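You operate a simulated robot arm through the tools that you are given. There is no shell and no other tool.

You are at the controls of a simulated two-armed robot. One attempt, no reset.

TASK
Hang up the BEAN and NUT rings and turn the holder to CLOSE.
Fine: each on the post with its word.

The check looks at the end state, three seconds after you hand in, the way a careful person would. Anything else that was tipped, shoved, dropped, spilled or broken makes it a failure.

THE ROBOT
Two 7-joint arms with fingered hands on one trunk that stands fixed in place. Base frame: the origin is at the foot of the trunk, x ahead of it, y to its left, z up. Lengths are in mm, angles in degrees, forces in N, time in s.
The left shoulder is at [69, 182, 1147], the right one opposite. With the tool pointing down near the work surface each hand reaches from about 400 to 820 mm from the base axis, measured 20 degrees to its own side. Payload 3.8 kg a hand.
Tool frame (each hand has its own): the origin (TCP) lies between the finger pads and is the grasp point; the fingertips stand 30 mm ahead of it; z points along the fingers, y is the line along which they close. The gripper opens to 104 mm; its body begins 35 mm behind the TCP. The gripper is a hand of 4 fingers: y runs from the thumb to the fingers, the wrist lies at [-17, -104, -178] in the tool frame, and closing takes about 1.5 s.
Orientation is that of the tool frame in the base frame, as a unit quaternion [x, y, z, w]. With the fingers straight down and the wrist toward the robot, the tool's x, y and z point along [0, 1, 0], [1, 0, 0] and [0, 0, -1] of the base frame.

THE INTERFACE
- The arms move only by the tool play_rows. It takes "left_series", "right_series" or both (then of equal length, played together; a hand with none holds still); each is a list of rows, each a list of 6 numbers: the shift along the tool's x, y, z in units of 30 mm (1.0 is 30 mm), then the turn, a rotation vector about the tool's x, y, z in units of 4 degrees (1.0 is 4 degrees). In form: [[x, y, z, rx, ry, rz], ...]. A call has 1 to 20 rows; each row shifts and turns the commanded pose from where the row before left it, along the tool's axes as they then stand. "left_gripper" and "right_gripper" are, for a hand that has rows, the closure in counts, from 0 (fully open) to 255 (shut), set as the call begins (left out, the last holds). A call with a number of a shift or a turn outside -1 to 1 is refused whole. Each row takes 0.2 s and may step no farther than 50 mm and 8.6 degrees from the row before; otherwise, or with a gripper value out of range, the whole call is refused. A pose out of reach is approached as far as the arm can. The call stops where the force on the tool passes 90 N (or 10 N more than at its start, if that is more) or the arm is blocked; 0.2 s more then pass. The fingers move at their own pace (about 72 mm/s each) and stop on an object; they squeeze with about 33 N. The grip force told is the motor's: it shows also when the fingers shut on nothing. Time passes only in rows, and 0.2 s behind the last, so rows that do not move let the fingers close. It gives the time, the measured TCP pose, the force on the tool (base axes), the opening and the grip force at its end, in the units of the frame above (readings bear some noise), with the torque about the TCP (base axes, N m) and any sound that the robot's microphone picked up.
- Cameras (640 x 400 px; columns grow to the right, rows downward): "scene" is now at [151.6, 41.8, 1343.6]; the picture's right is [0.53, -0.85, 0.00], its down [-0.40, -0.25, -0.88] and it looks along [0.75, 0.47, -0.47] (base axes); focal length 303 px, centre (320, 200). "left" rides on the left gripper at [-66, -90, -126] in its tool frame; the picture's right is [-0.78, -0.30, 0.56], its down [0.57, -0.70, 0.42] and it looks along [0.26, 0.65, 0.71] (tool axes); focal length 275 px, centre (320, 200). "right" rides on the right gripper at [66, -90, -126] in its tool frame; the picture's right is [-0.78, 0.30, -0.56], its down [-0.57, -0.70, 0.42] and it looks along [-0.27, 0.65, 0.71] (tool axes); focal length 275 px, centre (320, 200). There is no depth. A picture from a camera that has moved, and an enlarged one, comes with that camera's place and axes in the base frame and with its lens. The place of the scene camera against the robot may be out by one fixed shift of up to 12 mm in any direction.
- grab_frame(camera): a new picture of that camera. No time passes.
- slide_trunk(by): moves the trunk up (or, below 0, down) by that many mm; the arms and the scene camera ride with it, the base frame stays. It gives what a move gives, with no picture.
- set_grasp(shape, hand): the hand has 4 fingers and takes this shape, open, in about a second: jaw (thumb against the fingers, like two jaws); tri (thumb and two fingers); tip (a fingertip pinch); poke (one finger out to press); point (the index stretched); flat (the hand flat); cup (the hand cupped); fist (a fist). The gripper value then closes the fingers along that shape, each until it touches; the sizes above hold for jaw. It gives what a move gives, with no picture.
- aim_head(pan, tilt): turns the head with the scene camera to pan (to the left, within 86 degrees either way) and tilt (down, from -29 to 69), counted from straight ahead of the robot (the tilt from the chest, where the trunk bows). It gives what a move gives.
- zoom(camera, box): a new picture of the part [left, top, right, bottom] of that camera's present view, enlarged. No time passes.
- job_done(): hands the job in; it is judged then, once.

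Places have to be worked out from the pictures, the camera data and where the tool is seen. Open the grippers and draw the arms clear of the work before you hand the job in, unless the task says otherwise.

The tools are called after ">>>" by a JSON object that holds its "fn" and its "kwargs". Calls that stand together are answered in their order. play_rows: Moves the arms, as the interface text tells. Its arguments: {"type":"object","properties":{"left_series":{"type":"array","items":{"type":"array","items":{"type":"number"}}},"left_gripper":{"type":"number"},"right_series":{"type":"array","items":{"type":"array","items":{"type":"number"}}},"right_gripper":{"type":"number"}},"required":[]} The other tools are called the same way: slide_trunk (by) moves the trunk up or down; set_grasp (shape, hand) gives the hand a shape; aim_head (pan, tilt) turns the head that bears the scene camera; grab_frame (camera) takes a picture; zoom (camera, box) takes an enlarged picture of a part of a camera's view; job_done () hands the job in.

At the start:

```text
clock: 0.0
left_tcp_pos: [389.5, 469.2, 1208.8]
left_orientation: [0.707, 0.707, 0.001, 0.0]
left_contact_force: [-0.9, 0.3, 0.7]
left_ft_torque: [0.0, -0.06, 0.0]
left_finger_gap: 103.6
left_finger_force: 0.0
left_shape: jaw
right_tcp_pos: [528.3, 54.8, 1199.3]
right_orientation: [0.707, 0.707, 0.0, 0.0]
right_contact_force: [-1.0, -0.1, -0.2]
right_ft_torque: [-0.03, -0.04, 0.02]
right_finger_gap: 103.5
right_finger_force: 0.1
right_shape: jaw
trunk travel left (down, up): [-300.0, 456.0]
head pan, tilt (commanded): [31.9, 28.0]
```

scene: 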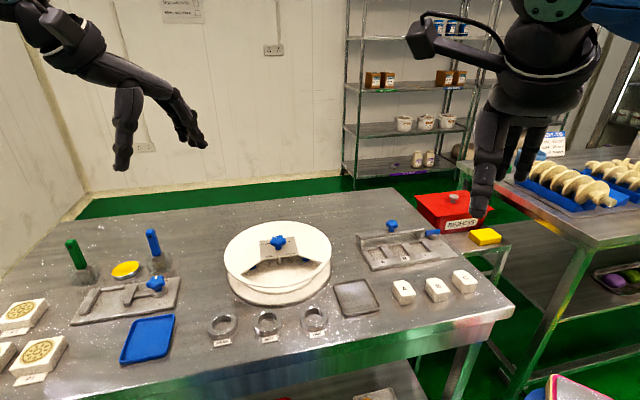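
right: 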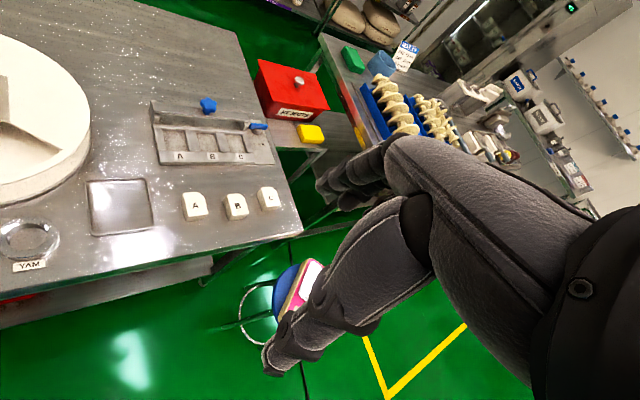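
left: 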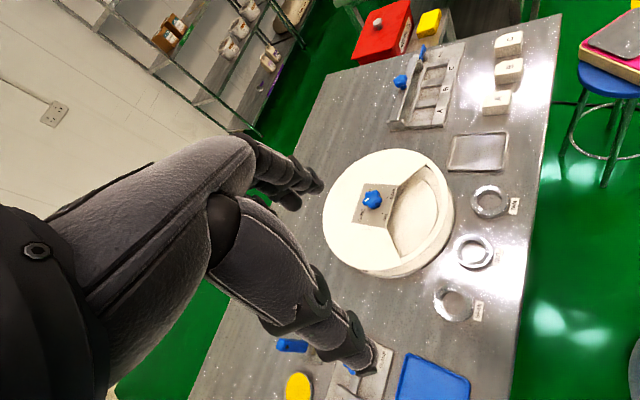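

I see a table with a round holder (drum with a blue knob), three rings with labels, and other fixtures. I'll zoom in to read the details.

>>> {"fn": "zoom", "kwargs": {"camera": "scene", "box": [200, 200, 360, 360]}}

>>> {"fn": "zoom", "kwargs": {"camera": "left", "box": [310, 130, 530, 330]}}

>>> {"fn": "zoom", "kwargs": {"camera": "scene", "box": [340, 200, 500, 310]}}

>>> {"fn": "zoom", "kwargs": {"camera": "scene", "box": [0, 220, 200, 390]}}

```text
2.50 times, centred on (280, 280) of scene
camera zoom: at [151.6, 41.8, 1343.6], right [0.53, -0.85, 0.0], down [-0.4, -0.25, -0.88], along [0.75, 0.47, -0.47], focal length 757 px, centre (420, 0)
```

zoom: 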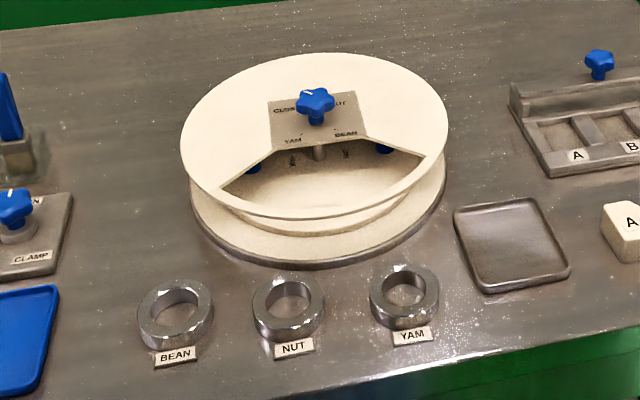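

```text
2.00 times, centred on (420, 230) of left
camera zoom: at [299.7, 403.4, 1334.6], right [-0.3, -0.78, -0.56], down [-0.7, 0.57, -0.42], along [0.65, 0.26, -0.71], focal length 551 px, centre (120, 140)
```

zoom: 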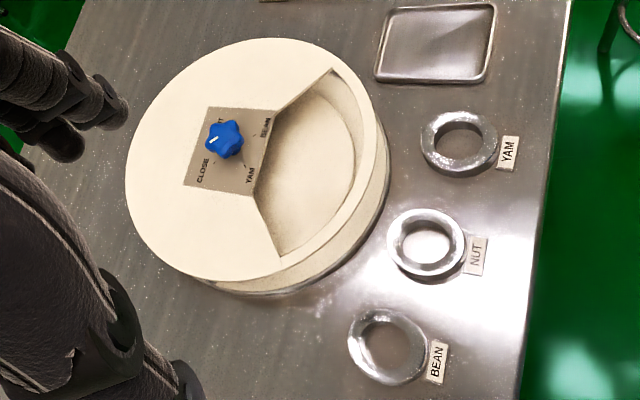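

```text
3.64 times, centred on (420, 255) of scene
camera zoom: at [151.6, 41.8, 1343.6], right [0.53, -0.85, 0.0], down [-0.4, -0.25, -0.88], along [0.75, 0.47, -0.47], focal length 1101 px, centre (-44, 0)
```

zoom: 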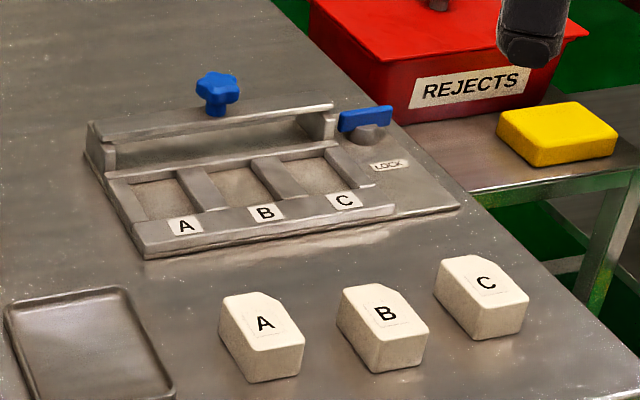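

```text
2.35 times, centred on (100, 305) of scene
camera zoom: at [151.6, 41.8, 1343.6], right [0.53, -0.85, 0.0], down [-0.4, -0.25, -0.88], along [0.75, 0.47, -0.47], focal length 712 px, centre (838, -47)
```

zoom: 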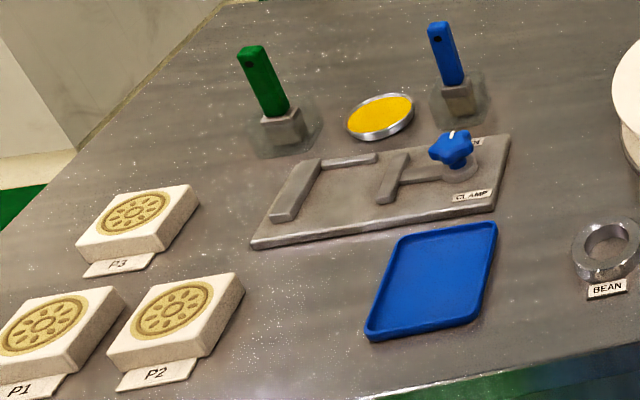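

The drum has a cover with a wedge opening and a knob plate with words CLOSE, NUT, YAM, BEAN. I'll look closer at the knob and the inside.

>>> {"fn": "zoom", "kwargs": {"camera": "scene", "box": [245, 225, 315, 270]}}

>>> {"fn": "zoom", "kwargs": {"camera": "left", "box": [345, 170, 425, 230]}}

>>> {"fn": "zoom", "kwargs": {"camera": "left", "box": [380, 160, 460, 260]}}

>>> {"fn": "zoom", "kwargs": {"camera": "scene", "box": [195, 300, 345, 355]}}

```text
8.89 times, centred on (280, 248) of scene
camera zoom: at [151.6, 41.8, 1343.6], right [0.53, -0.85, 0.0], down [-0.4, -0.25, -0.88], along [0.75, 0.47, -0.47], focal length 2691 px, centre (676, -222)
```

zoom: 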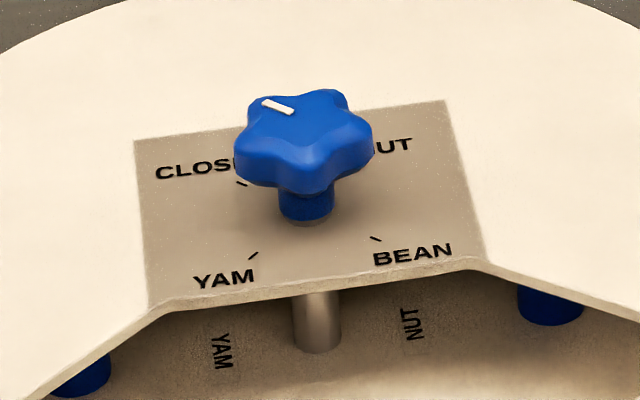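

```text
6.67 times, centred on (385, 200) of left
camera zoom: at [299.7, 403.4, 1334.6], right [-0.3, -0.78, -0.56], down [-0.7, 0.57, -0.42], along [0.65, 0.26, -0.71], focal length 1835 px, centre (-113, 200)
```

zoom: 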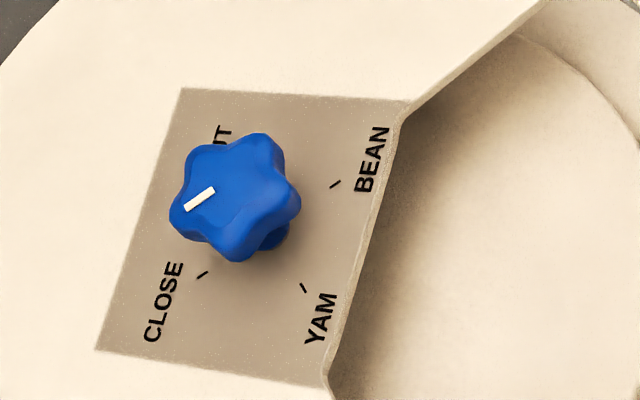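

```text
4.00 times, centred on (420, 210) of left
camera zoom: at [299.7, 403.4, 1334.6], right [-0.3, -0.78, -0.56], down [-0.7, 0.57, -0.42], along [0.65, 0.26, -0.71], focal length 1101 px, centre (-80, 160)
```

zoom: 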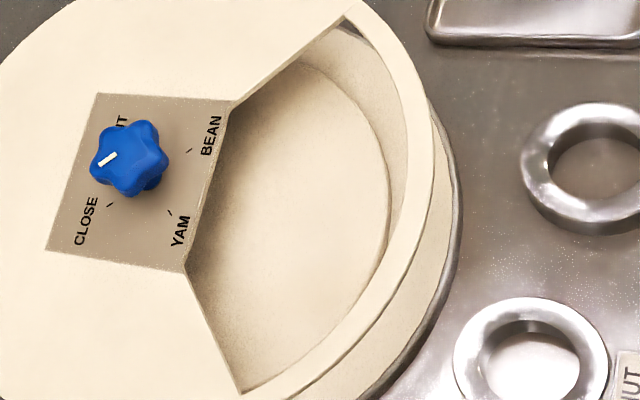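

```text
4.27 times, centred on (270, 328) of scene
camera zoom: at [151.6, 41.8, 1343.6], right [0.53, -0.85, 0.0], down [-0.4, -0.25, -0.88], along [0.75, 0.47, -0.47], focal length 1292 px, centre (533, -344)
```

zoom: 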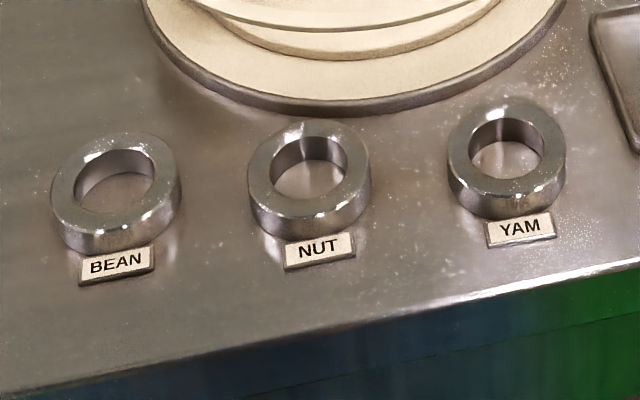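

The knob pointer appears to be near CLOSE already. From two views the knob sits at about (628, 464, 890). I'll move the left hand (camera) forward and down, still well above everything, for a closer look.

>>> {"fn": "play_rows", "kwargs": {"left_series": [[-0.07, 0.55, 0.9, 0, 0, 0], [-0.07, 0.55, 0.9, 0, 0, 0], [-0.07, 0.55, 0.9, 0, 0, 0], [-0.07, 0.55, 0.9, 0, 0, 0], [-0.07, 0.55, 0.9, 0, 0, 0], [-0.07, 0.55, 0.9, 0, 0, 0], [-0.07, 0.55, 0.9, 0, 0, 0], [-0.07, 0.55, 0.9, 0, 0, 0]]}}

>>> {"fn": "grab_frame", "kwargs": {"camera": "left"}}

>>> {"fn": "grab_frame", "kwargs": {"camera": "scene"}}

```text
clock: 1.8
left_tcp_pos: [523.1, 454.0, 991.9]
left_orientation: [0.707, 0.707, 0.0, 0.001]
left_contact_force: [0.5, -0.4, -1.1]
left_ft_torque: [0.02, 0.03, -0.01]
left_finger_gap: 104.1
left_finger_force: 0.1
left_shape: jaw
right_tcp_pos: [529.8, 53.2, 1197.8]
right_orientation: [0.707, 0.707, 0.0, -0.001]
right_contact_force: [-0.8, -0.4, 0.1]
right_ft_torque: [0.03, 0.0, 0.01]
right_finger_gap: 103.7
right_finger_force: 0.1
right_shape: jaw
trunk travel left (down, up): [-300.0, 456.0]
head pan, tilt (commanded): [31.9, 28.0]
```

```text
taken
camera left: at [432.6, 388.2, 1118.5], right [-0.3, -0.78, -0.56], down [-0.7, 0.57, -0.43], along [0.65, 0.26, -0.71], focal length 275 px, centre (320, 200)
```

left: 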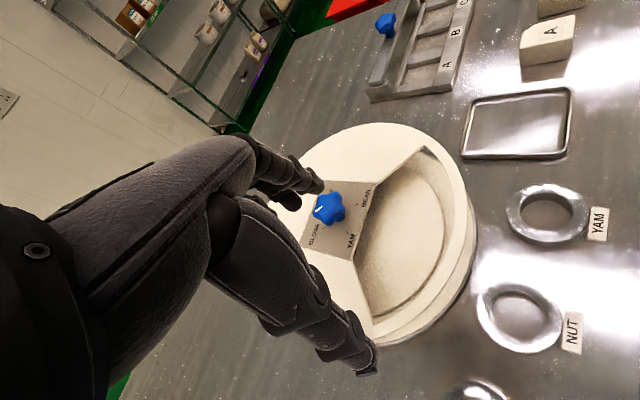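

```text
taken
camera scene: at [152.5, 41.8, 1343.5], right [0.53, -0.85, 0.0], down [-0.4, -0.25, -0.88], along [0.75, 0.47, -0.47], focal length 303 px, centre (320, 200)
```

scene: 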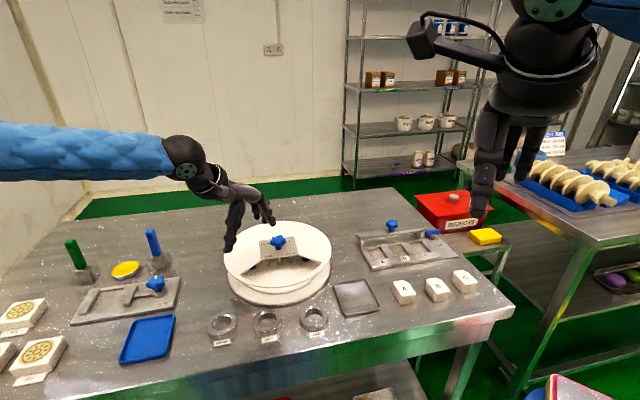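

The knob triangulates to about (627, 466, 886), ring NUT about (462, 373), YAM about (526, 297). I'll zoom for details on the window and knob from this closer view.

>>> {"fn": "zoom", "kwargs": {"camera": "left", "box": [290, 120, 490, 350]}}

>>> {"fn": "zoom", "kwargs": {"camera": "left", "box": [300, 170, 390, 260]}}

>>> {"fn": "zoom", "kwargs": {"camera": "scene", "box": [220, 215, 340, 310]}}

```text
1.74 times, centred on (390, 235) of left
camera zoom: at [432.6, 388.2, 1118.5], right [-0.3, -0.78, -0.56], down [-0.7, 0.57, -0.43], along [0.65, 0.26, -0.71], focal length 479 px, centre (198, 139)
```

zoom: 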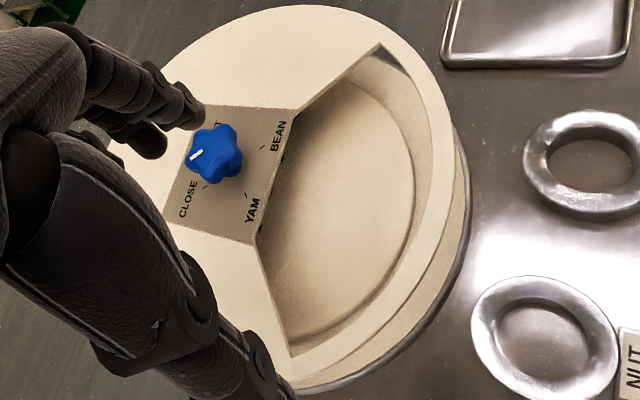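

```text
4.44 times, centred on (345, 215) of left
camera zoom: at [432.6, 388.2, 1118.5], right [-0.3, -0.78, -0.56], down [-0.7, 0.57, -0.43], along [0.65, 0.26, -0.71], focal length 1224 px, centre (209, 133)
```

zoom: 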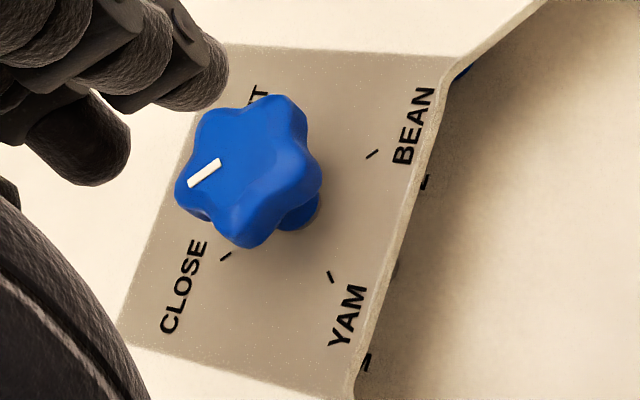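

```text
4.21 times, centred on (280, 262) of scene
camera zoom: at [152.5, 41.8, 1343.5], right [0.53, -0.85, 0.0], down [-0.4, -0.25, -0.88], along [0.75, 0.47, -0.47], focal length 1274 px, centre (488, -63)
```

zoom: 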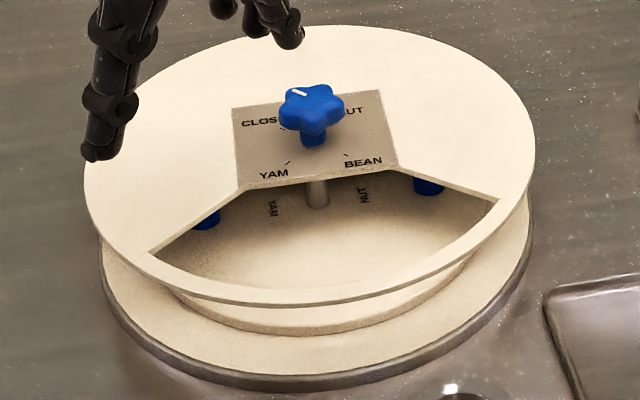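

The pointer sits on CLOSE and the blue posts are left and right of the hub, so it looks like a 4-station carousel turned 1:1 by the knob. I'll turn the left hand about its axis by -72° (yaw to the left) so it can later twist the knob clockwise, and see if the pose is reached.

>>> {"fn": "play_rows", "kwargs": {"left_series": [[0, 0, 0, 0, 0, -1], [0, 0, 0, 0, 0, -1], [0, 0, 0, 0, 0, -1], [0, 0, 0, 0, 0, -1], [0, 0, 0, 0, 0, -1], [0, 0, 0, 0, 0, -1], [0, 0, 0, 0, 0, -1], [0, 0, 0, 0, 0, -1], [0, 0, 0, 0, 0, -1], [0, 0, 0, 0, 0, -1], [0, 0, 0, 0, 0, -1], [0, 0, 0, 0, 0, -1], [0, 0, 0, 0, 0, -1], [0, 0, 0, 0, 0, -1], [0, 0, 0, 0, 0, -1], [0, 0, 0, 0, 0, -1], [0, 0, 0, 0, 0, -1], [0, 0, 0, 0, 0, -1]]}}

>>> {"fn": "grab_frame", "kwargs": {"camera": "left"}}

>>> {"fn": "grab_frame", "kwargs": {"camera": "scene"}}

```text
clock: 5.6
left_tcp_pos: [521.3, 452.7, 992.7]
left_orientation: [0.155, 0.988, 0.0, 0.001]
left_contact_force: [0.3, 0.5, 0.3]
left_ft_torque: [-0.02, 0.02, 0.01]
left_finger_gap: 103.9
left_finger_force: 0.0
left_shape: jaw
right_tcp_pos: [529.1, 53.3, 1198.5]
right_orientation: [0.708, 0.707, 0.001, 0.0]
right_contact_force: [0.0, -0.3, -0.3]
right_ft_torque: [-0.01, 0.02, -0.02]
right_finger_gap: 103.6
right_finger_force: 0.0
right_shape: jaw
trunk travel left (down, up): [-300.0, 456.0]
head pan, tilt (commanded): [31.9, 28.0]
```

```text
taken
camera left: at [556.7, 346.6, 1118.9], right [0.65, -0.52, -0.56], down [-0.76, -0.49, -0.42], along [-0.05, 0.7, -0.71], focal length 275 px, centre (320, 200)
```

left: 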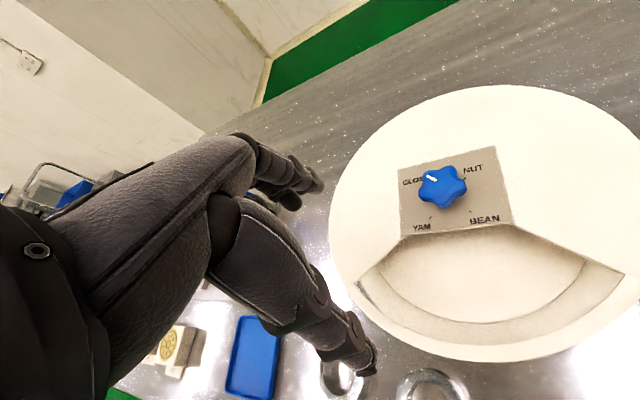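

```text
taken
camera scene: at [151.8, 41.6, 1343.6], right [0.53, -0.85, 0.0], down [-0.4, -0.25, -0.88], along [0.75, 0.47, -0.47], focal length 303 px, centre (320, 200)
```

scene: 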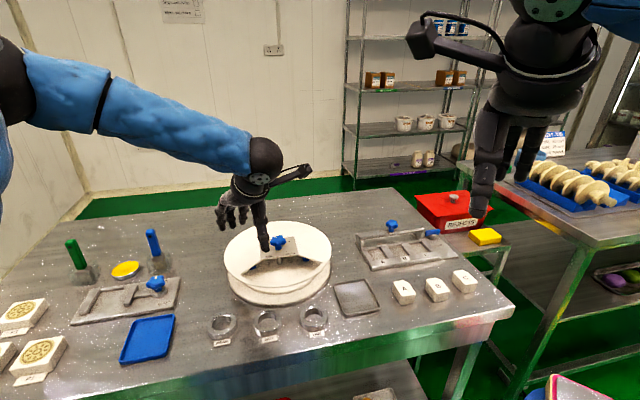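

The pose is reached well and this view of the holder is clear; the knob triangulates to about (628, 469, 884). I'll zoom in on it.

>>> {"fn": "zoom", "kwargs": {"camera": "left", "box": [320, 80, 640, 360]}}

>>> {"fn": "zoom", "kwargs": {"camera": "left", "box": [390, 140, 530, 240]}}

```text
1.43 times, centred on (480, 220) of left
camera zoom: at [556.7, 346.6, 1118.9], right [0.65, -0.52, -0.56], down [-0.76, -0.49, -0.42], along [-0.05, 0.7, -0.71], focal length 393 px, centre (91, 171)
```

zoom: 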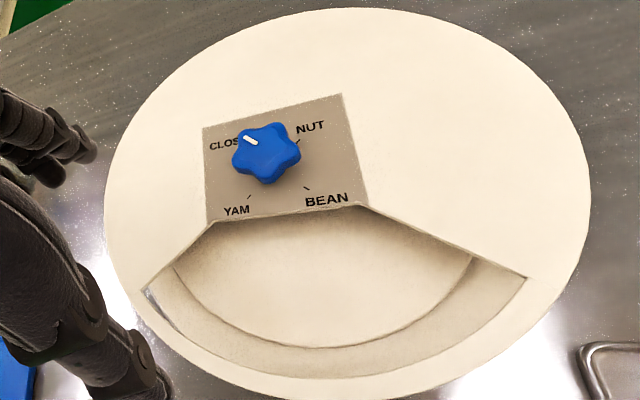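

```text
4.00 times, centred on (460, 190) of left
camera zoom: at [556.7, 346.6, 1118.9], right [0.65, -0.52, -0.56], down [-0.76, -0.49, -0.42], along [-0.05, 0.7, -0.71], focal length 1101 px, centre (-240, 240)
```

zoom: 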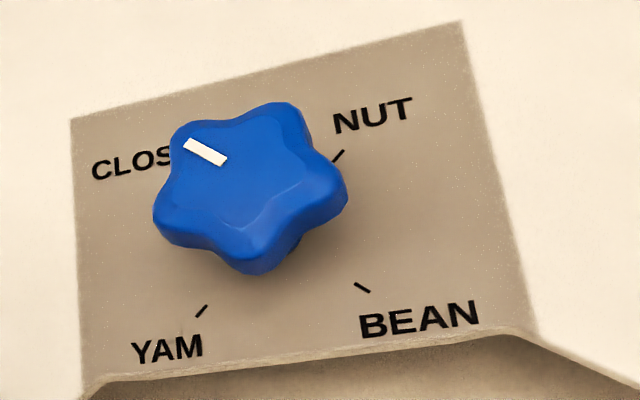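

The cover centre and knob agree at about (627, 471), cover radius ~139, window centred at azimuth 225°. I'll move the left hand above the knob, TCP to (627, 471, 960), and check alignment in the wrist view.

>>> {"fn": "play_rows", "kwargs": {"left_series": [[-0.634, 0.332, 0.22, 0, 0, 0], [-0.634, 0.332, 0.22, 0, 0, 0], [-0.634, 0.332, 0.22, 0, 0, 0], [-0.634, 0.332, 0.22, 0, 0, 0], [-0.634, 0.332, 0.22, 0, 0, 0]]}}

>>> {"fn": "grab_frame", "kwargs": {"camera": "left"}}

>>> {"fn": "zoom", "kwargs": {"camera": "scene", "box": [200, 150, 360, 310]}}

```text
clock: 6.8
left_tcp_pos: [627.2, 471.1, 960.3]
left_orientation: [0.156, 0.988, 0.001, -0.001]
left_contact_force: [1.0, 0.2, -0.7]
left_ft_torque: [0.0, 0.02, 0.0]
left_finger_gap: 103.6
left_finger_force: 0.1
left_shape: jaw
right_tcp_pos: [529.9, 52.8, 1198.0]
right_orientation: [0.707, 0.707, -0.001, 0.0]
right_contact_force: [0.5, -0.1, -0.1]
right_ft_torque: [-0.01, 0.04, 0.06]
right_finger_gap: 103.6
right_finger_force: 0.0
right_shape: jaw
trunk travel left (down, up): [-300.0, 456.0]
head pan, tilt (commanded): [31.9, 28.0]
```

```text
taken
camera left: at [662.2, 365.2, 1085.9], right [0.65, -0.52, -0.56], down [-0.76, -0.49, -0.42], along [-0.05, 0.7, -0.71], focal length 275 px, centre (320, 200)
```

left: 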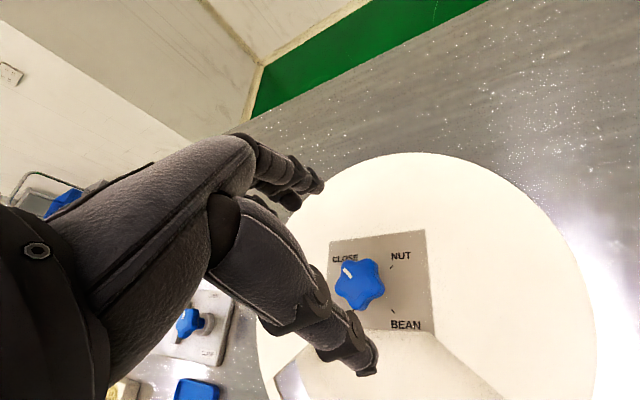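

```text
2.50 times, centred on (280, 230) of scene
camera zoom: at [152.3, 41.7, 1343.5], right [0.53, -0.85, 0.0], down [-0.4, -0.25, -0.88], along [0.75, 0.47, -0.47], focal length 757 px, centre (420, 125)
```

zoom: 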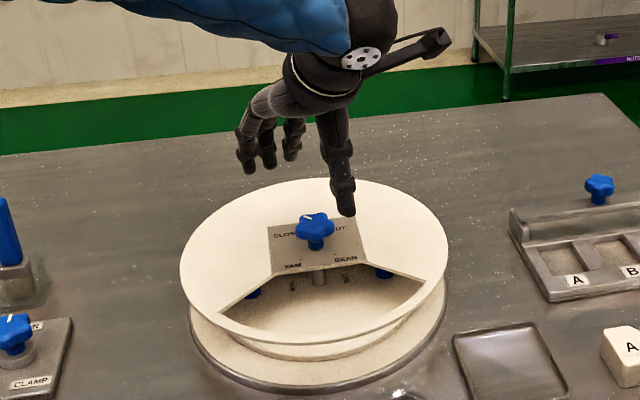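

The hand is nearly over the knob (knob seen at ~(360,283), expected ~(363,275)). I'll descend to TCP z≈896 with a tiny shift, fingers still open.

>>> {"fn": "play_rows", "kwargs": {"left_series": [[0.03, 0, 0.714, 0, 0, 0], [0.03, 0, 0.714, 0, 0, 0], [0.03, 0, 0.714, 0, 0, 0], [0, 0, 0, 0, 0, 0]], "left_gripper": 0}}

>>> {"fn": "grab_frame", "kwargs": {"camera": "left"}}

>>> {"fn": "zoom", "kwargs": {"camera": "scene", "box": [220, 190, 340, 290]}}

```text
clock: 7.8
left_tcp_pos: [624.7, 470.6, 895.8]
left_orientation: [0.156, 0.988, 0.001, 0.001]
left_contact_force: [1.2, -0.6, 0.9]
left_ft_torque: [0.01, 0.0, 0.0]
left_finger_gap: 103.9
left_finger_force: 0.0
left_shape: jaw
right_tcp_pos: [528.7, 53.1, 1198.6]
right_orientation: [0.707, 0.707, 0.0, 0.001]
right_contact_force: [0.0, 0.0, 0.3]
right_ft_torque: [-0.01, 0.01, 0.0]
right_finger_gap: 103.8
right_finger_force: 0.1
right_shape: jaw
trunk travel left (down, up): [-300.0, 456.0]
head pan, tilt (commanded): [31.9, 28.0]
```

```text
taken
camera left: at [659.3, 364.9, 1021.7], right [0.65, -0.52, -0.56], down [-0.76, -0.49, -0.42], along [-0.05, 0.7, -0.71], focal length 275 px, centre (320, 200)
```

left: 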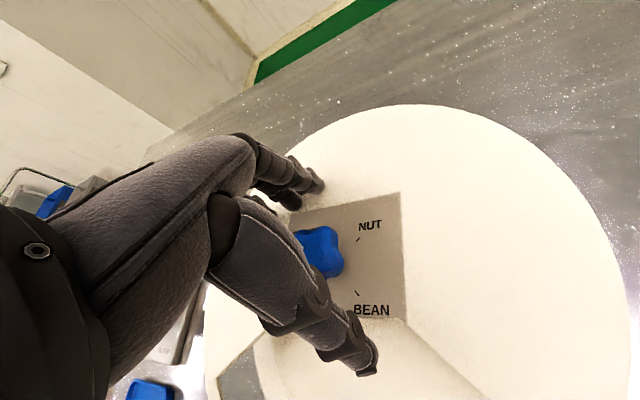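

```text
4.00 times, centred on (280, 240) of scene
camera zoom: at [151.4, 41.7, 1343.7], right [0.53, -0.85, 0.0], down [-0.4, -0.25, -0.88], along [0.75, 0.47, -0.47], focal length 1211 px, centre (480, 40)
```

zoom: 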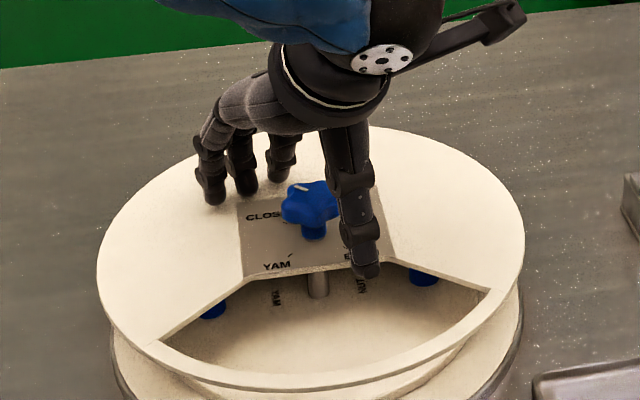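

The thumb and fingers straddle the knob with tips about 12 mm above the cover. I'll close the hand on the knob.

>>> {"fn": "play_rows", "kwargs": {"left_series": [[0, 0, 0, 0, 0, 0], [0, 0, 0, 0, 0, 0], [0, 0, 0, 0, 0, 0], [0, 0, 0, 0, 0, 0], [0, 0, 0, 0, 0, 0], [0, 0, 0, 0, 0, 0], [0, 0, 0, 0, 0, 0], [0, 0, 0, 0, 0, 0]], "left_gripper": 255}}

>>> {"fn": "grab_frame", "kwargs": {"camera": "left"}}

>>> {"fn": "zoom", "kwargs": {"camera": "scene", "box": [220, 190, 340, 290]}}

```text
clock: 9.6
left_tcp_pos: [626.1, 470.4, 898.6]
left_orientation: [0.158, 0.987, 0.001, 0.002]
left_contact_force: [8.5, -4.1, 10.7]
left_ft_torque: [0.39, -0.68, 0.01]
left_finger_gap: 21.1
left_finger_force: 32.8
left_shape: jaw
right_tcp_pos: [529.8, 52.6, 1198.9]
right_orientation: [0.707, 0.707, 0.001, 0.0]
right_contact_force: [0.0, 0.9, -0.1]
right_ft_torque: [0.02, 0.0, 0.04]
right_finger_gap: 103.7
right_finger_force: 0.0
right_shape: jaw
trunk travel left (down, up): [-300.0, 456.0]
head pan, tilt (commanded): [31.9, 28.0]
```

```text
taken
camera left: at [660.1, 363.3, 1023.8], right [0.65, -0.52, -0.55], down [-0.76, -0.49, -0.43], along [-0.05, 0.7, -0.71], focal length 275 px, centre (320, 200)
```

left: 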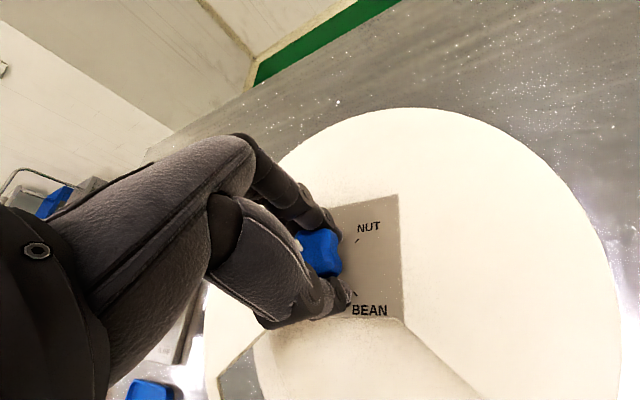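

```text
4.00 times, centred on (280, 240) of scene
camera zoom: at [151.7, 40.2, 1343.8], right [0.53, -0.85, 0.0], down [-0.4, -0.25, -0.88], along [0.75, 0.47, -0.47], focal length 1211 px, centre (480, 40)
```

zoom: 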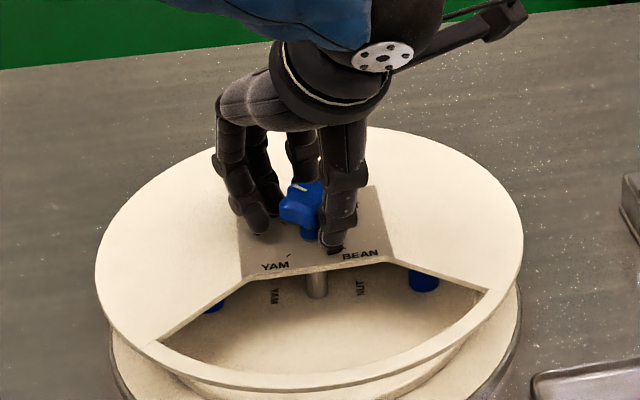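

The hand has the knob (grip 33 N), with slight upward push (~11 N) suggesting the tips touch the plate. I'll relieve by 2 mm up and twist clockwise 20° as a test.

>>> {"fn": "play_rows", "kwargs": {"left_series": [[0, 0, -0.07, 0, 0, 0], [0, 0, 0, 0, 0, 1], [0, 0, 0, 0, 0, 1], [0, 0, 0, 0, 0, 1], [0, 0, 0, 0, 0, 1], [0, 0, 0, 0, 0, 1]]}}

>>> {"fn": "grab_frame", "kwargs": {"camera": "left"}}

>>> {"fn": "zoom", "kwargs": {"camera": "scene", "box": [220, 190, 340, 290]}}

```text
clock: 11.0
left_tcp_pos: [625.3, 469.1, 897.2]
left_orientation: [0.328, 0.945, 0.0, 0.0]
left_contact_force: [9.9, -10.0, 5.3]
left_ft_torque: [0.12, -0.62, 0.17]
left_finger_gap: 21.3
left_finger_force: 33.4
left_shape: jaw
right_tcp_pos: [529.1, 51.8, 1199.4]
right_orientation: [0.708, 0.707, 0.001, -0.001]
right_contact_force: [-0.4, 0.0, 0.0]
right_ft_torque: [0.01, 0.01, 0.01]
right_finger_gap: 103.7
right_finger_force: 0.0
right_shape: jaw
trunk travel left (down, up): [-300.0, 456.0]
head pan, tilt (commanded): [31.9, 28.0]
```

```text
taken
camera left: at [622.0, 357.7, 1023.9], right [0.43, -0.71, -0.56], down [-0.88, -0.2, -0.42], along [0.19, 0.67, -0.71], focal length 275 px, centre (320, 200)
```

left: 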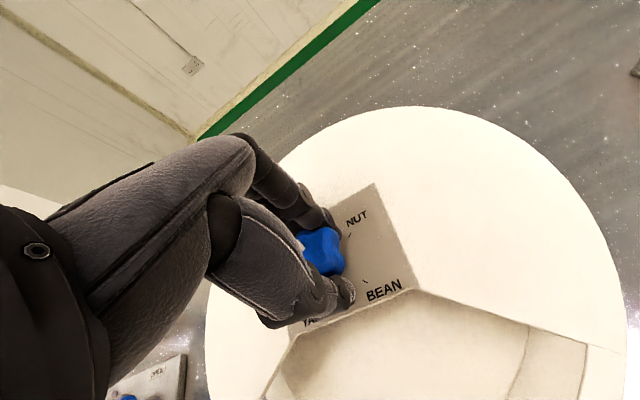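

```text
4.00 times, centred on (280, 240) of scene
camera zoom: at [152.3, 40.0, 1343.6], right [0.53, -0.85, 0.0], down [-0.4, -0.25, -0.88], along [0.75, 0.47, -0.47], focal length 1211 px, centre (480, 40)
```

zoom: 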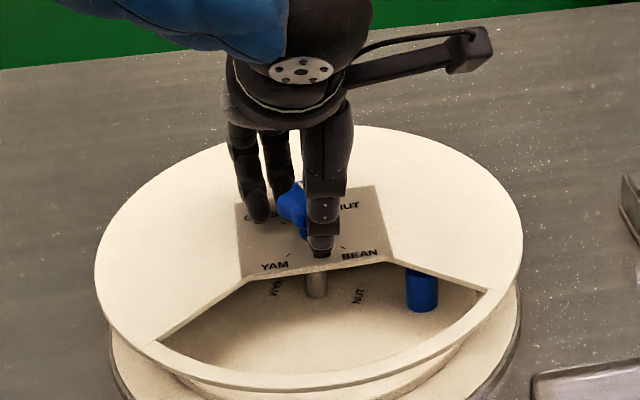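

The carousel turns with the knob and the NUT post is swinging into the window. I'll continue clockwise by 68°.

>>> {"fn": "play_rows", "kwargs": {"left_series": [[0, 0, 0, 0, 0, 1], [0, 0, 0, 0, 0, 1], [0, 0, 0, 0, 0, 1], [0, 0, 0, 0, 0, 1], [0, 0, 0, 0, 0, 1], [0, 0, 0, 0, 0, 1], [0, 0, 0, 0, 0, 1], [0, 0, 0, 0, 0, 1], [0, 0, 0, 0, 0, 1], [0, 0, 0, 0, 0, 1], [0, 0, 0, 0, 0, 1], [0, 0, 0, 0, 0, 1], [0, 0, 0, 0, 0, 1], [0, 0, 0, 0, 0, 1], [0, 0, 0, 0, 0, 1], [0, 0, 0, 0, 0, 1], [0, 0, 0, 0, 0, 1]]}}

>>> {"fn": "grab_frame", "kwargs": {"camera": "left"}}

>>> {"fn": "zoom", "kwargs": {"camera": "scene", "box": [220, 190, 340, 290]}}

```text
clock: 14.6
left_tcp_pos: [623.2, 466.8, 898.3]
left_orientation: [0.8, 0.6, -0.001, -0.001]
left_contact_force: [-1.9, -25.9, 2.0]
left_ft_torque: [-0.63, -0.51, 0.12]
left_finger_gap: 20.1
left_finger_force: 32.7
left_shape: jaw
right_tcp_pos: [528.4, 51.0, 1199.6]
right_orientation: [0.707, 0.707, 0.001, 0.0]
right_contact_force: [-0.7, 0.2, -0.2]
right_ft_torque: [-0.01, -0.02, 0.03]
right_finger_gap: 103.4
right_finger_force: 0.2
right_shape: jaw
trunk travel left (down, up): [-300.0, 456.0]
head pan, tilt (commanded): [31.9, 28.0]
```

```text
taken
camera left: at [519.8, 428.9, 1024.7], right [-0.5, -0.66, -0.55], down [-0.51, 0.75, -0.42], along [0.69, 0.07, -0.72], focal length 275 px, centre (320, 200)
```

left: 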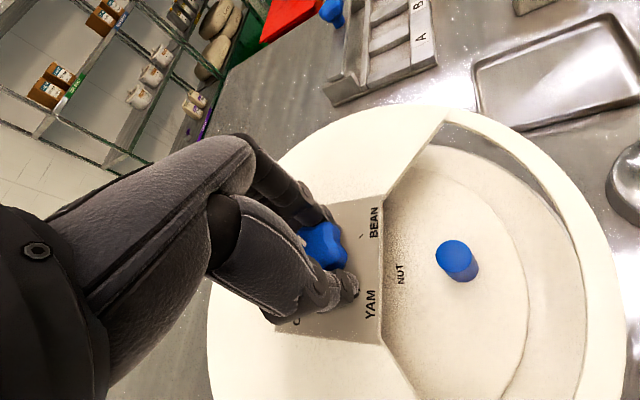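

```text
4.00 times, centred on (280, 240) of scene
camera zoom: at [151.1, 38.6, 1343.8], right [0.53, -0.85, 0.0], down [-0.4, -0.25, -0.88], along [0.75, 0.47, -0.47], focal length 1211 px, centre (480, 40)
```

zoom: 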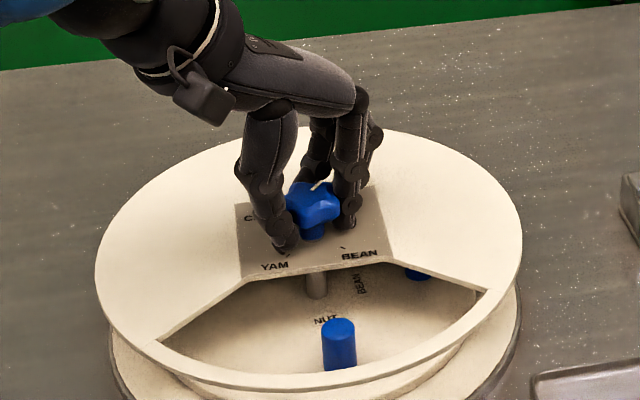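

The NUT post now stands at the window's centre. I'll open the hand, lift clear, and inspect the pointer alignment.

>>> {"fn": "play_rows", "kwargs": {"left_series": [[0, 0, 0, 0, 0, 0], [0, 0, 0, 0, 0, 0], [0, 0, 0, 0, 0, 0], [0, 0, 0, 0, 0, 0], [0, 0, 0, 0, 0, 0], [0, 0, 0, 0, 0, 0], [0, 0, -0.5, 0, 0, 0], [0, 0, -1, 0, 0, 0], [0, 0, -1, 0, 0, 0], [0, 0, -1, 0, 0, 0]], "left_gripper": 0}}

>>> {"fn": "grab_frame", "kwargs": {"camera": "left"}}

>>> {"fn": "zoom", "kwargs": {"camera": "scene", "box": [220, 190, 340, 290]}}

```text
clock: 16.8
left_tcp_pos: [626.8, 470.5, 1003.1]
left_orientation: [0.799, 0.602, -0.001, 0.0]
left_contact_force: [0.3, 0.2, -0.2]
left_ft_torque: [0.0, 0.03, -0.02]
left_finger_gap: 104.0
left_finger_force: 0.1
left_shape: jaw
right_tcp_pos: [527.2, 54.8, 1199.3]
right_orientation: [0.707, 0.707, 0.0, 0.0]
right_contact_force: [-0.6, -1.1, -0.3]
right_ft_torque: [-0.01, -0.03, 0.0]
right_finger_gap: 103.6
right_finger_force: 0.1
right_shape: jaw
trunk travel left (down, up): [-300.0, 456.0]
head pan, tilt (commanded): [31.9, 28.0]
```

```text
taken
camera left: at [521.5, 431.7, 1129.8], right [-0.5, -0.66, -0.56], down [-0.52, 0.74, -0.42], along [0.7, 0.08, -0.71], focal length 275 px, centre (320, 200)
```

left: 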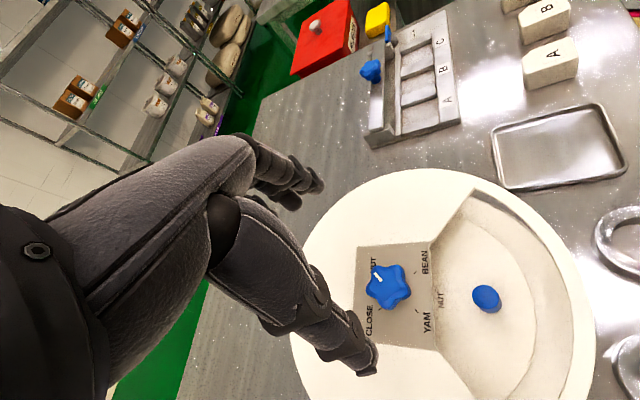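

```text
4.00 times, centred on (280, 240) of scene
camera zoom: at [151.4, 41.4, 1343.7], right [0.53, -0.85, 0.0], down [-0.4, -0.25, -0.88], along [0.75, 0.47, -0.47], focal length 1211 px, centre (480, 40)
```

zoom: 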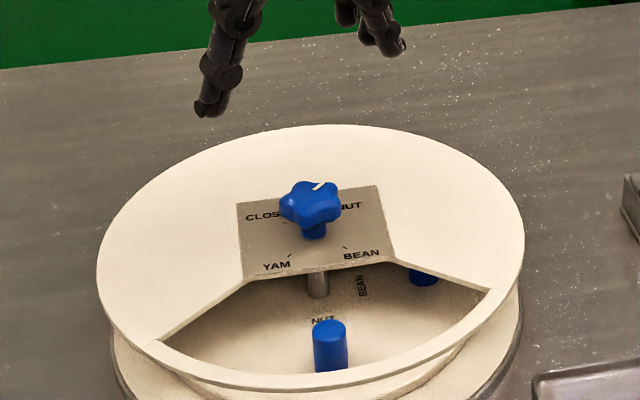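

The pointer sits at NUT and the post top is at about (570.5, 415, ~848). Now I'll move above the NUT ring (~(462, 373)), keeping tips high, then yaw the hand so it will close across the row of rings.

>>> {"fn": "play_rows", "kwargs": {"left_series": [[-0.665, -0.623, 0.19, 0, 0, 0], [-0.665, -0.623, 0.19, 0, 0, 0], [-0.665, -0.623, 0.19, 0, 0, 0], [-0.665, -0.623, 0.19, 0, 0, 0], [-0.665, -0.623, 0.19, 0, 0, 0], [-0.665, -0.623, 0.19, 0, 0, 0], [-0.665, -0.623, 0.19, 0, 0, 0], [0, 0, 0, 0, 0, -1], [0, 0, 0, 0, 0, -1], [0, 0, 0, 0, 0, -1], [0, 0, 0, 0, 0, -1], [0, 0, 0, 0, 0, -1], [0, 0, 0, 0, 0, -1], [0, 0, 0, 0, 0, -1], [0, 0, 0, 0, 0, -1], [0, 0, 0, 0, 0, -1], [0, 0, 0, 0, 0, -1], [0, 0, 0, 0, 0, -1], [0, 0, 0, 0, 0, -1], [0, 0, 0, 0, 0, -1]]}}

>>> {"fn": "grab_frame", "kwargs": {"camera": "left"}}

>>> {"fn": "zoom", "kwargs": {"camera": "scene", "box": [180, 190, 360, 350]}}

```text
clock: 21.0
left_tcp_pos: [460.4, 373.1, 961.9]
left_orientation: [0.453, 0.892, 0.0, 0.001]
left_contact_force: [0.4, -0.1, -0.3]
left_ft_torque: [0.0, 0.01, 0.02]
left_finger_gap: 103.6
left_finger_force: 0.1
left_shape: jaw
right_tcp_pos: [527.9, 53.4, 1199.5]
right_orientation: [0.707, 0.708, -0.001, 0.001]
right_contact_force: [-0.7, 0.0, -0.4]
right_ft_torque: [-0.04, -0.04, 0.03]
right_finger_gap: 103.5
right_finger_force: 0.0
right_shape: jaw
trunk travel left (down, up): [-300.0, 456.0]
head pan, tilt (commanded): [31.9, 28.0]
```

```text
taken
camera left: at [426.6, 266.9, 1088.6], right [0.22, -0.8, -0.56], down [-0.9, 0.05, -0.42], along [0.37, 0.6, -0.71], focal length 275 px, centre (320, 200)
```

left: 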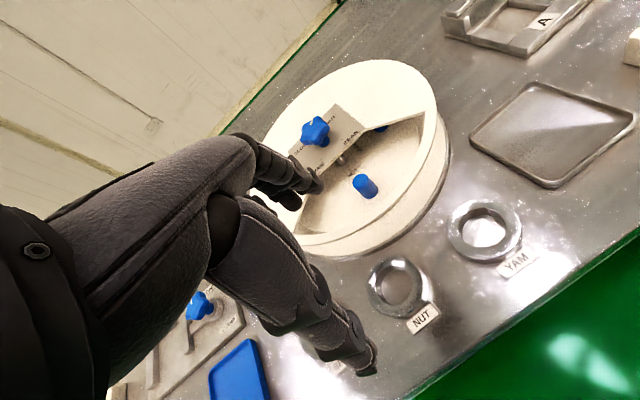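

```text
2.50 times, centred on (270, 270) of scene
camera zoom: at [151.8, 41.6, 1343.6], right [0.53, -0.85, 0.0], down [-0.4, -0.25, -0.88], along [0.75, 0.47, -0.47], focal length 757 px, centre (445, 25)
```

zoom: 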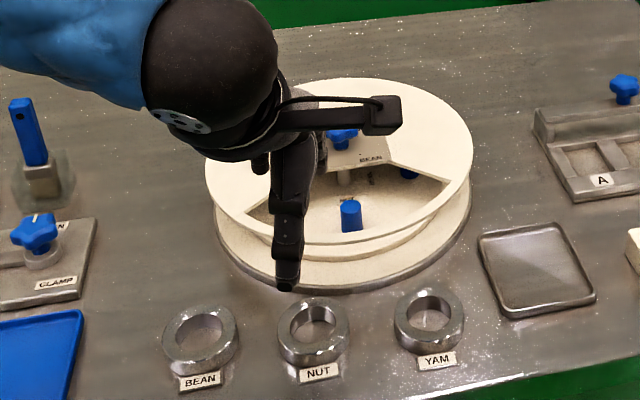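

NUT ring triangulates to about (466, 374) with its top near z≈808-815; post top confirmed at (570.5, 414.5, 848.6). I'll yaw one more step and lower to TCP z≈900 over the ring for a closer measurement.

>>> {"fn": "play_rows", "kwargs": {"left_series": [[0, 0, 0, 0, 0, -1], [0, 0.09, 0.68, 0, 0, 0], [-0.07, 0.09, 0.68, 0, 0, 0], [-0.07, 0, 0.68, 0, 0, 0], [0, 0, 0, 0, 0, 0]]}}

>>> {"fn": "grab_frame", "kwargs": {"camera": "left"}}

>>> {"fn": "zoom", "kwargs": {"camera": "scene", "box": [190, 240, 340, 350]}}

```text
clock: 22.2
left_tcp_pos: [466.3, 372.9, 901.8]
left_orientation: [0.422, 0.906, 0.0, -0.001]
left_contact_force: [0.5, 0.5, 0.3]
left_ft_torque: [0.01, 0.02, -0.01]
left_finger_gap: 103.6
left_finger_force: 0.0
left_shape: jaw
right_tcp_pos: [529.0, 54.2, 1199.2]
right_orientation: [0.707, 0.707, 0.0, -0.001]
right_contact_force: [0.1, -0.6, -0.1]
right_ft_torque: [0.02, 0.0, -0.01]
right_finger_gap: 103.7
right_finger_force: 0.1
right_shape: jaw
trunk travel left (down, up): [-300.0, 456.0]
head pan, tilt (commanded): [31.9, 28.0]
```

```text
taken
camera left: at [440.6, 264.4, 1027.9], right [0.27, -0.78, -0.56], down [-0.91, -0.01, -0.43], along [0.33, 0.62, -0.71], focal length 275 px, centre (320, 200)
```

left: 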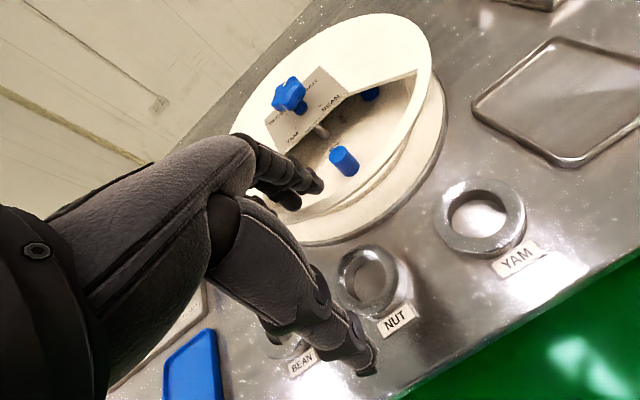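

```text
3.64 times, centred on (265, 295) of scene
camera zoom: at [151.4, 41.6, 1343.7], right [0.53, -0.85, 0.0], down [-0.4, -0.25, -0.88], along [0.75, 0.47, -0.47], focal length 1101 px, centre (520, -146)
```

zoom: 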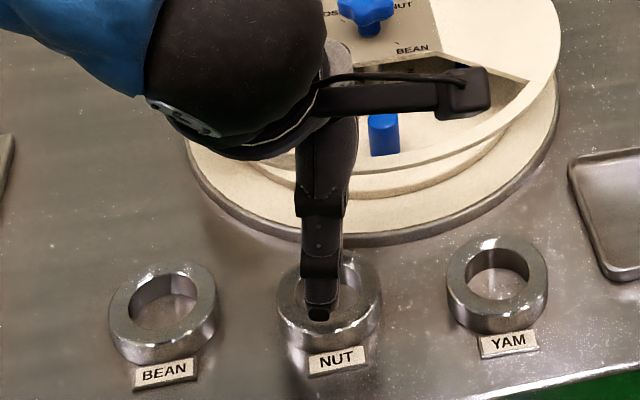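

The tool axis lines up with the ring in the wrist view (ring at (368,277), expected (368,277) for a top near z≈815). I'll zoom on the ring and label for its thickness before descending.

>>> {"fn": "zoom", "kwargs": {"camera": "left", "box": [330, 160, 560, 340]}}

>>> {"fn": "zoom", "kwargs": {"camera": "right", "box": [0, 200, 100, 280]}}

```text
2.22 times, centred on (445, 250) of left
camera zoom: at [440.6, 264.4, 1027.9], right [0.27, -0.78, -0.56], down [-0.91, -0.01, -0.43], along [0.33, 0.62, -0.71], focal length 612 px, centre (42, 89)
```

zoom: 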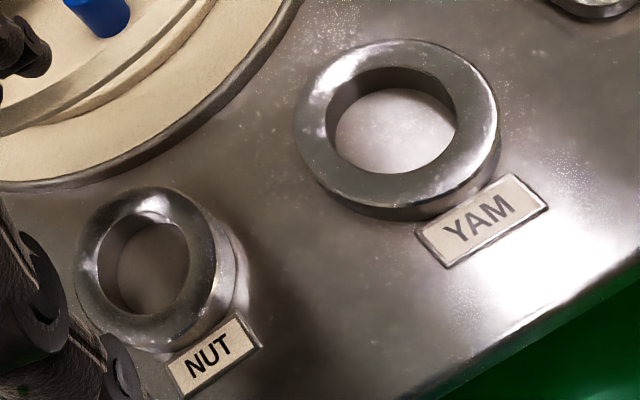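

```text
5.00 times, centred on (50, 240) of right
camera zoom: at [437.8, 118.7, 1325.4], right [0.3, -0.78, 0.56], down [-0.7, -0.57, -0.42], along [0.65, -0.26, -0.71], focal length 1376 px, centre (1670, 0)
```

zoom: 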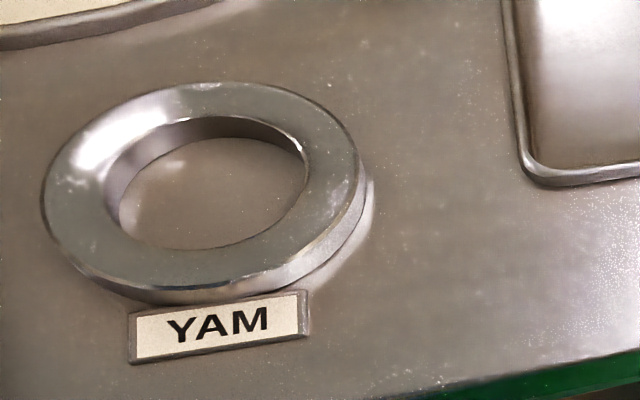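

Combining views, ring tops look to be near z≈812 (table ≈793). I'll descend to TCP z≈855 (tips ≈825, still above the ring) and check.

>>> {"fn": "play_rows", "kwargs": {"left_series": [[0, 0, 0.78, 0, 0, 0], [0, 0, 0.78, 0, 0, 0], [0, 0, 0, 0, 0, 0]]}}

>>> {"fn": "grab_frame", "kwargs": {"camera": "left"}}

>>> {"fn": "zoom", "kwargs": {"camera": "scene", "box": [200, 260, 330, 350]}}

```text
clock: 22.9
left_tcp_pos: [481.6, 374.8, 864.5]
left_orientation: [0.425, 0.905, 0.013, 0.013]
left_contact_force: [7.9, 2.3, 13.4]
left_ft_torque: [0.76, -0.5, -0.35]
left_finger_gap: 103.9
left_finger_force: 0.0
left_shape: jaw
right_tcp_pos: [532.4, 54.6, 1194.5]
right_orientation: [0.707, 0.707, -0.002, -0.001]
right_contact_force: [1.5, 0.6, -1.4]
right_ft_torque: [-0.07, 0.06, -0.03]
right_finger_gap: 103.6
right_finger_force: 0.1
right_shape: jaw
trunk travel left (down, up): [-300.0, 456.0]
head pan, tilt (commanded): [31.9, 28.0]
stopped in row 3 (left hand): the force on the tool passed its limit at 95 N (the readings are from after the stop); the commanded pose is now the measured one
```

```text
taken
camera left: at [450.8, 265.1, 988.3], right [0.29, -0.78, -0.56], down [-0.89, 0.0, -0.46], along [0.36, 0.63, -0.69], focal length 275 px, centre (320, 200)
```

left: 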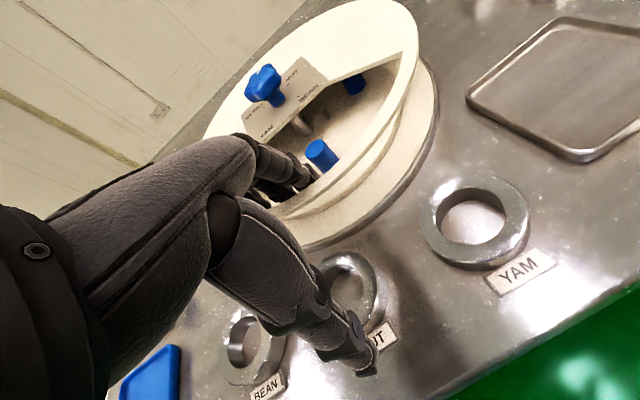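

```text
4.44 times, centred on (265, 305) of scene
camera zoom: at [156.2, 44.4, 1341.9], right [0.53, -0.85, 0.0], down [-0.4, -0.25, -0.88], along [0.75, 0.47, -0.47], focal length 1345 px, centre (564, -267)
```

zoom: 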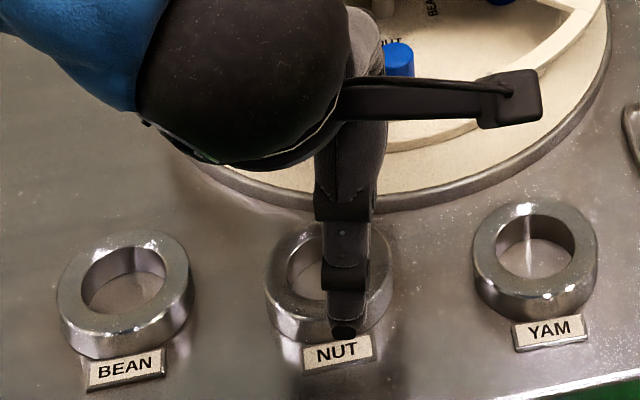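

The call was stopped by contact: the finger side of the hand hit the holder's cover rim, since the ring lies too close to the holder for that closing direction. I'll lift straight up right away and check whether anything was displaced.

>>> {"fn": "play_rows", "kwargs": {"left_series": [[0, 0, -0.5, 0, 0, 0], [0, 0, -1, 0, 0, 0], [0, 0, -1, 0, 0, 0], [0, 0, -1, 0, 0, 0]]}}

>>> {"fn": "grab_frame", "kwargs": {"camera": "left"}}

>>> {"fn": "zoom", "kwargs": {"camera": "scene", "box": [180, 200, 360, 350]}}

>>> {"fn": "grab_frame", "kwargs": {"camera": "scene"}}

```text
clock: 23.9
left_tcp_pos: [471.1, 369.5, 968.8]
left_orientation: [0.424, 0.905, 0.012, 0.012]
left_contact_force: [-0.1, 0.5, -0.6]
left_ft_torque: [0.02, -0.04, -0.03]
left_finger_gap: 103.9
left_finger_force: 0.1
left_shape: jaw
right_tcp_pos: [527.5, 53.6, 1199.4]
right_orientation: [0.707, 0.707, 0.0, 0.0]
right_contact_force: [0.2, 0.4, -0.3]
right_ft_torque: [-0.01, -0.03, -0.01]
right_finger_gap: 103.7
right_finger_force: 0.0
right_shape: jaw
trunk travel left (down, up): [-300.0, 456.0]
head pan, tilt (commanded): [31.9, 28.0]
```

```text
taken
camera left: at [440.2, 260.8, 1093.2], right [0.29, -0.78, -0.56], down [-0.89, 0.0, -0.45], along [0.35, 0.63, -0.7], focal length 275 px, centre (320, 200)
```

left: 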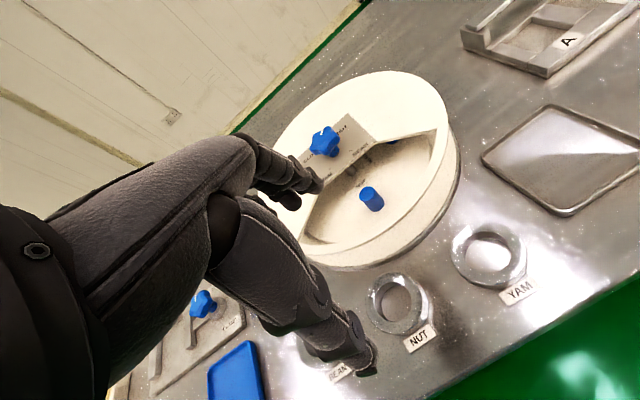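

```text
2.67 times, centred on (270, 275) of scene
camera zoom: at [150.6, 41.3, 1343.8], right [0.53, -0.85, 0.0], down [-0.4, -0.25, -0.88], along [0.75, 0.47, -0.47], focal length 807 px, centre (453, 0)
```

zoom: 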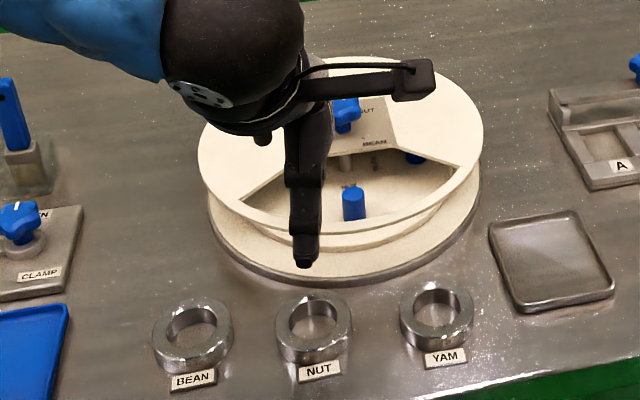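

```text
taken
camera scene: at [150.6, 41.3, 1343.8], right [0.53, -0.85, 0.0], down [-0.4, -0.25, -0.88], along [0.75, 0.47, -0.47], focal length 303 px, centre (320, 200)
```

scene: 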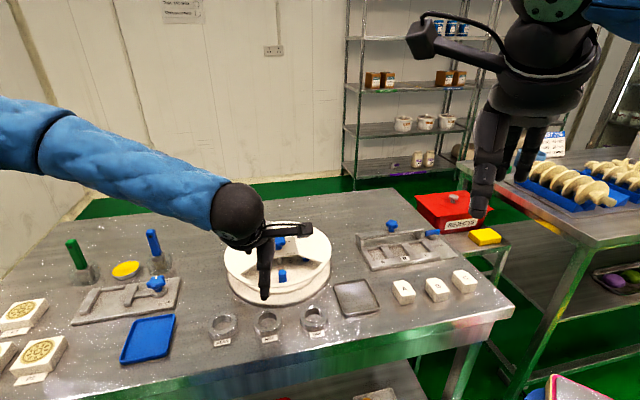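

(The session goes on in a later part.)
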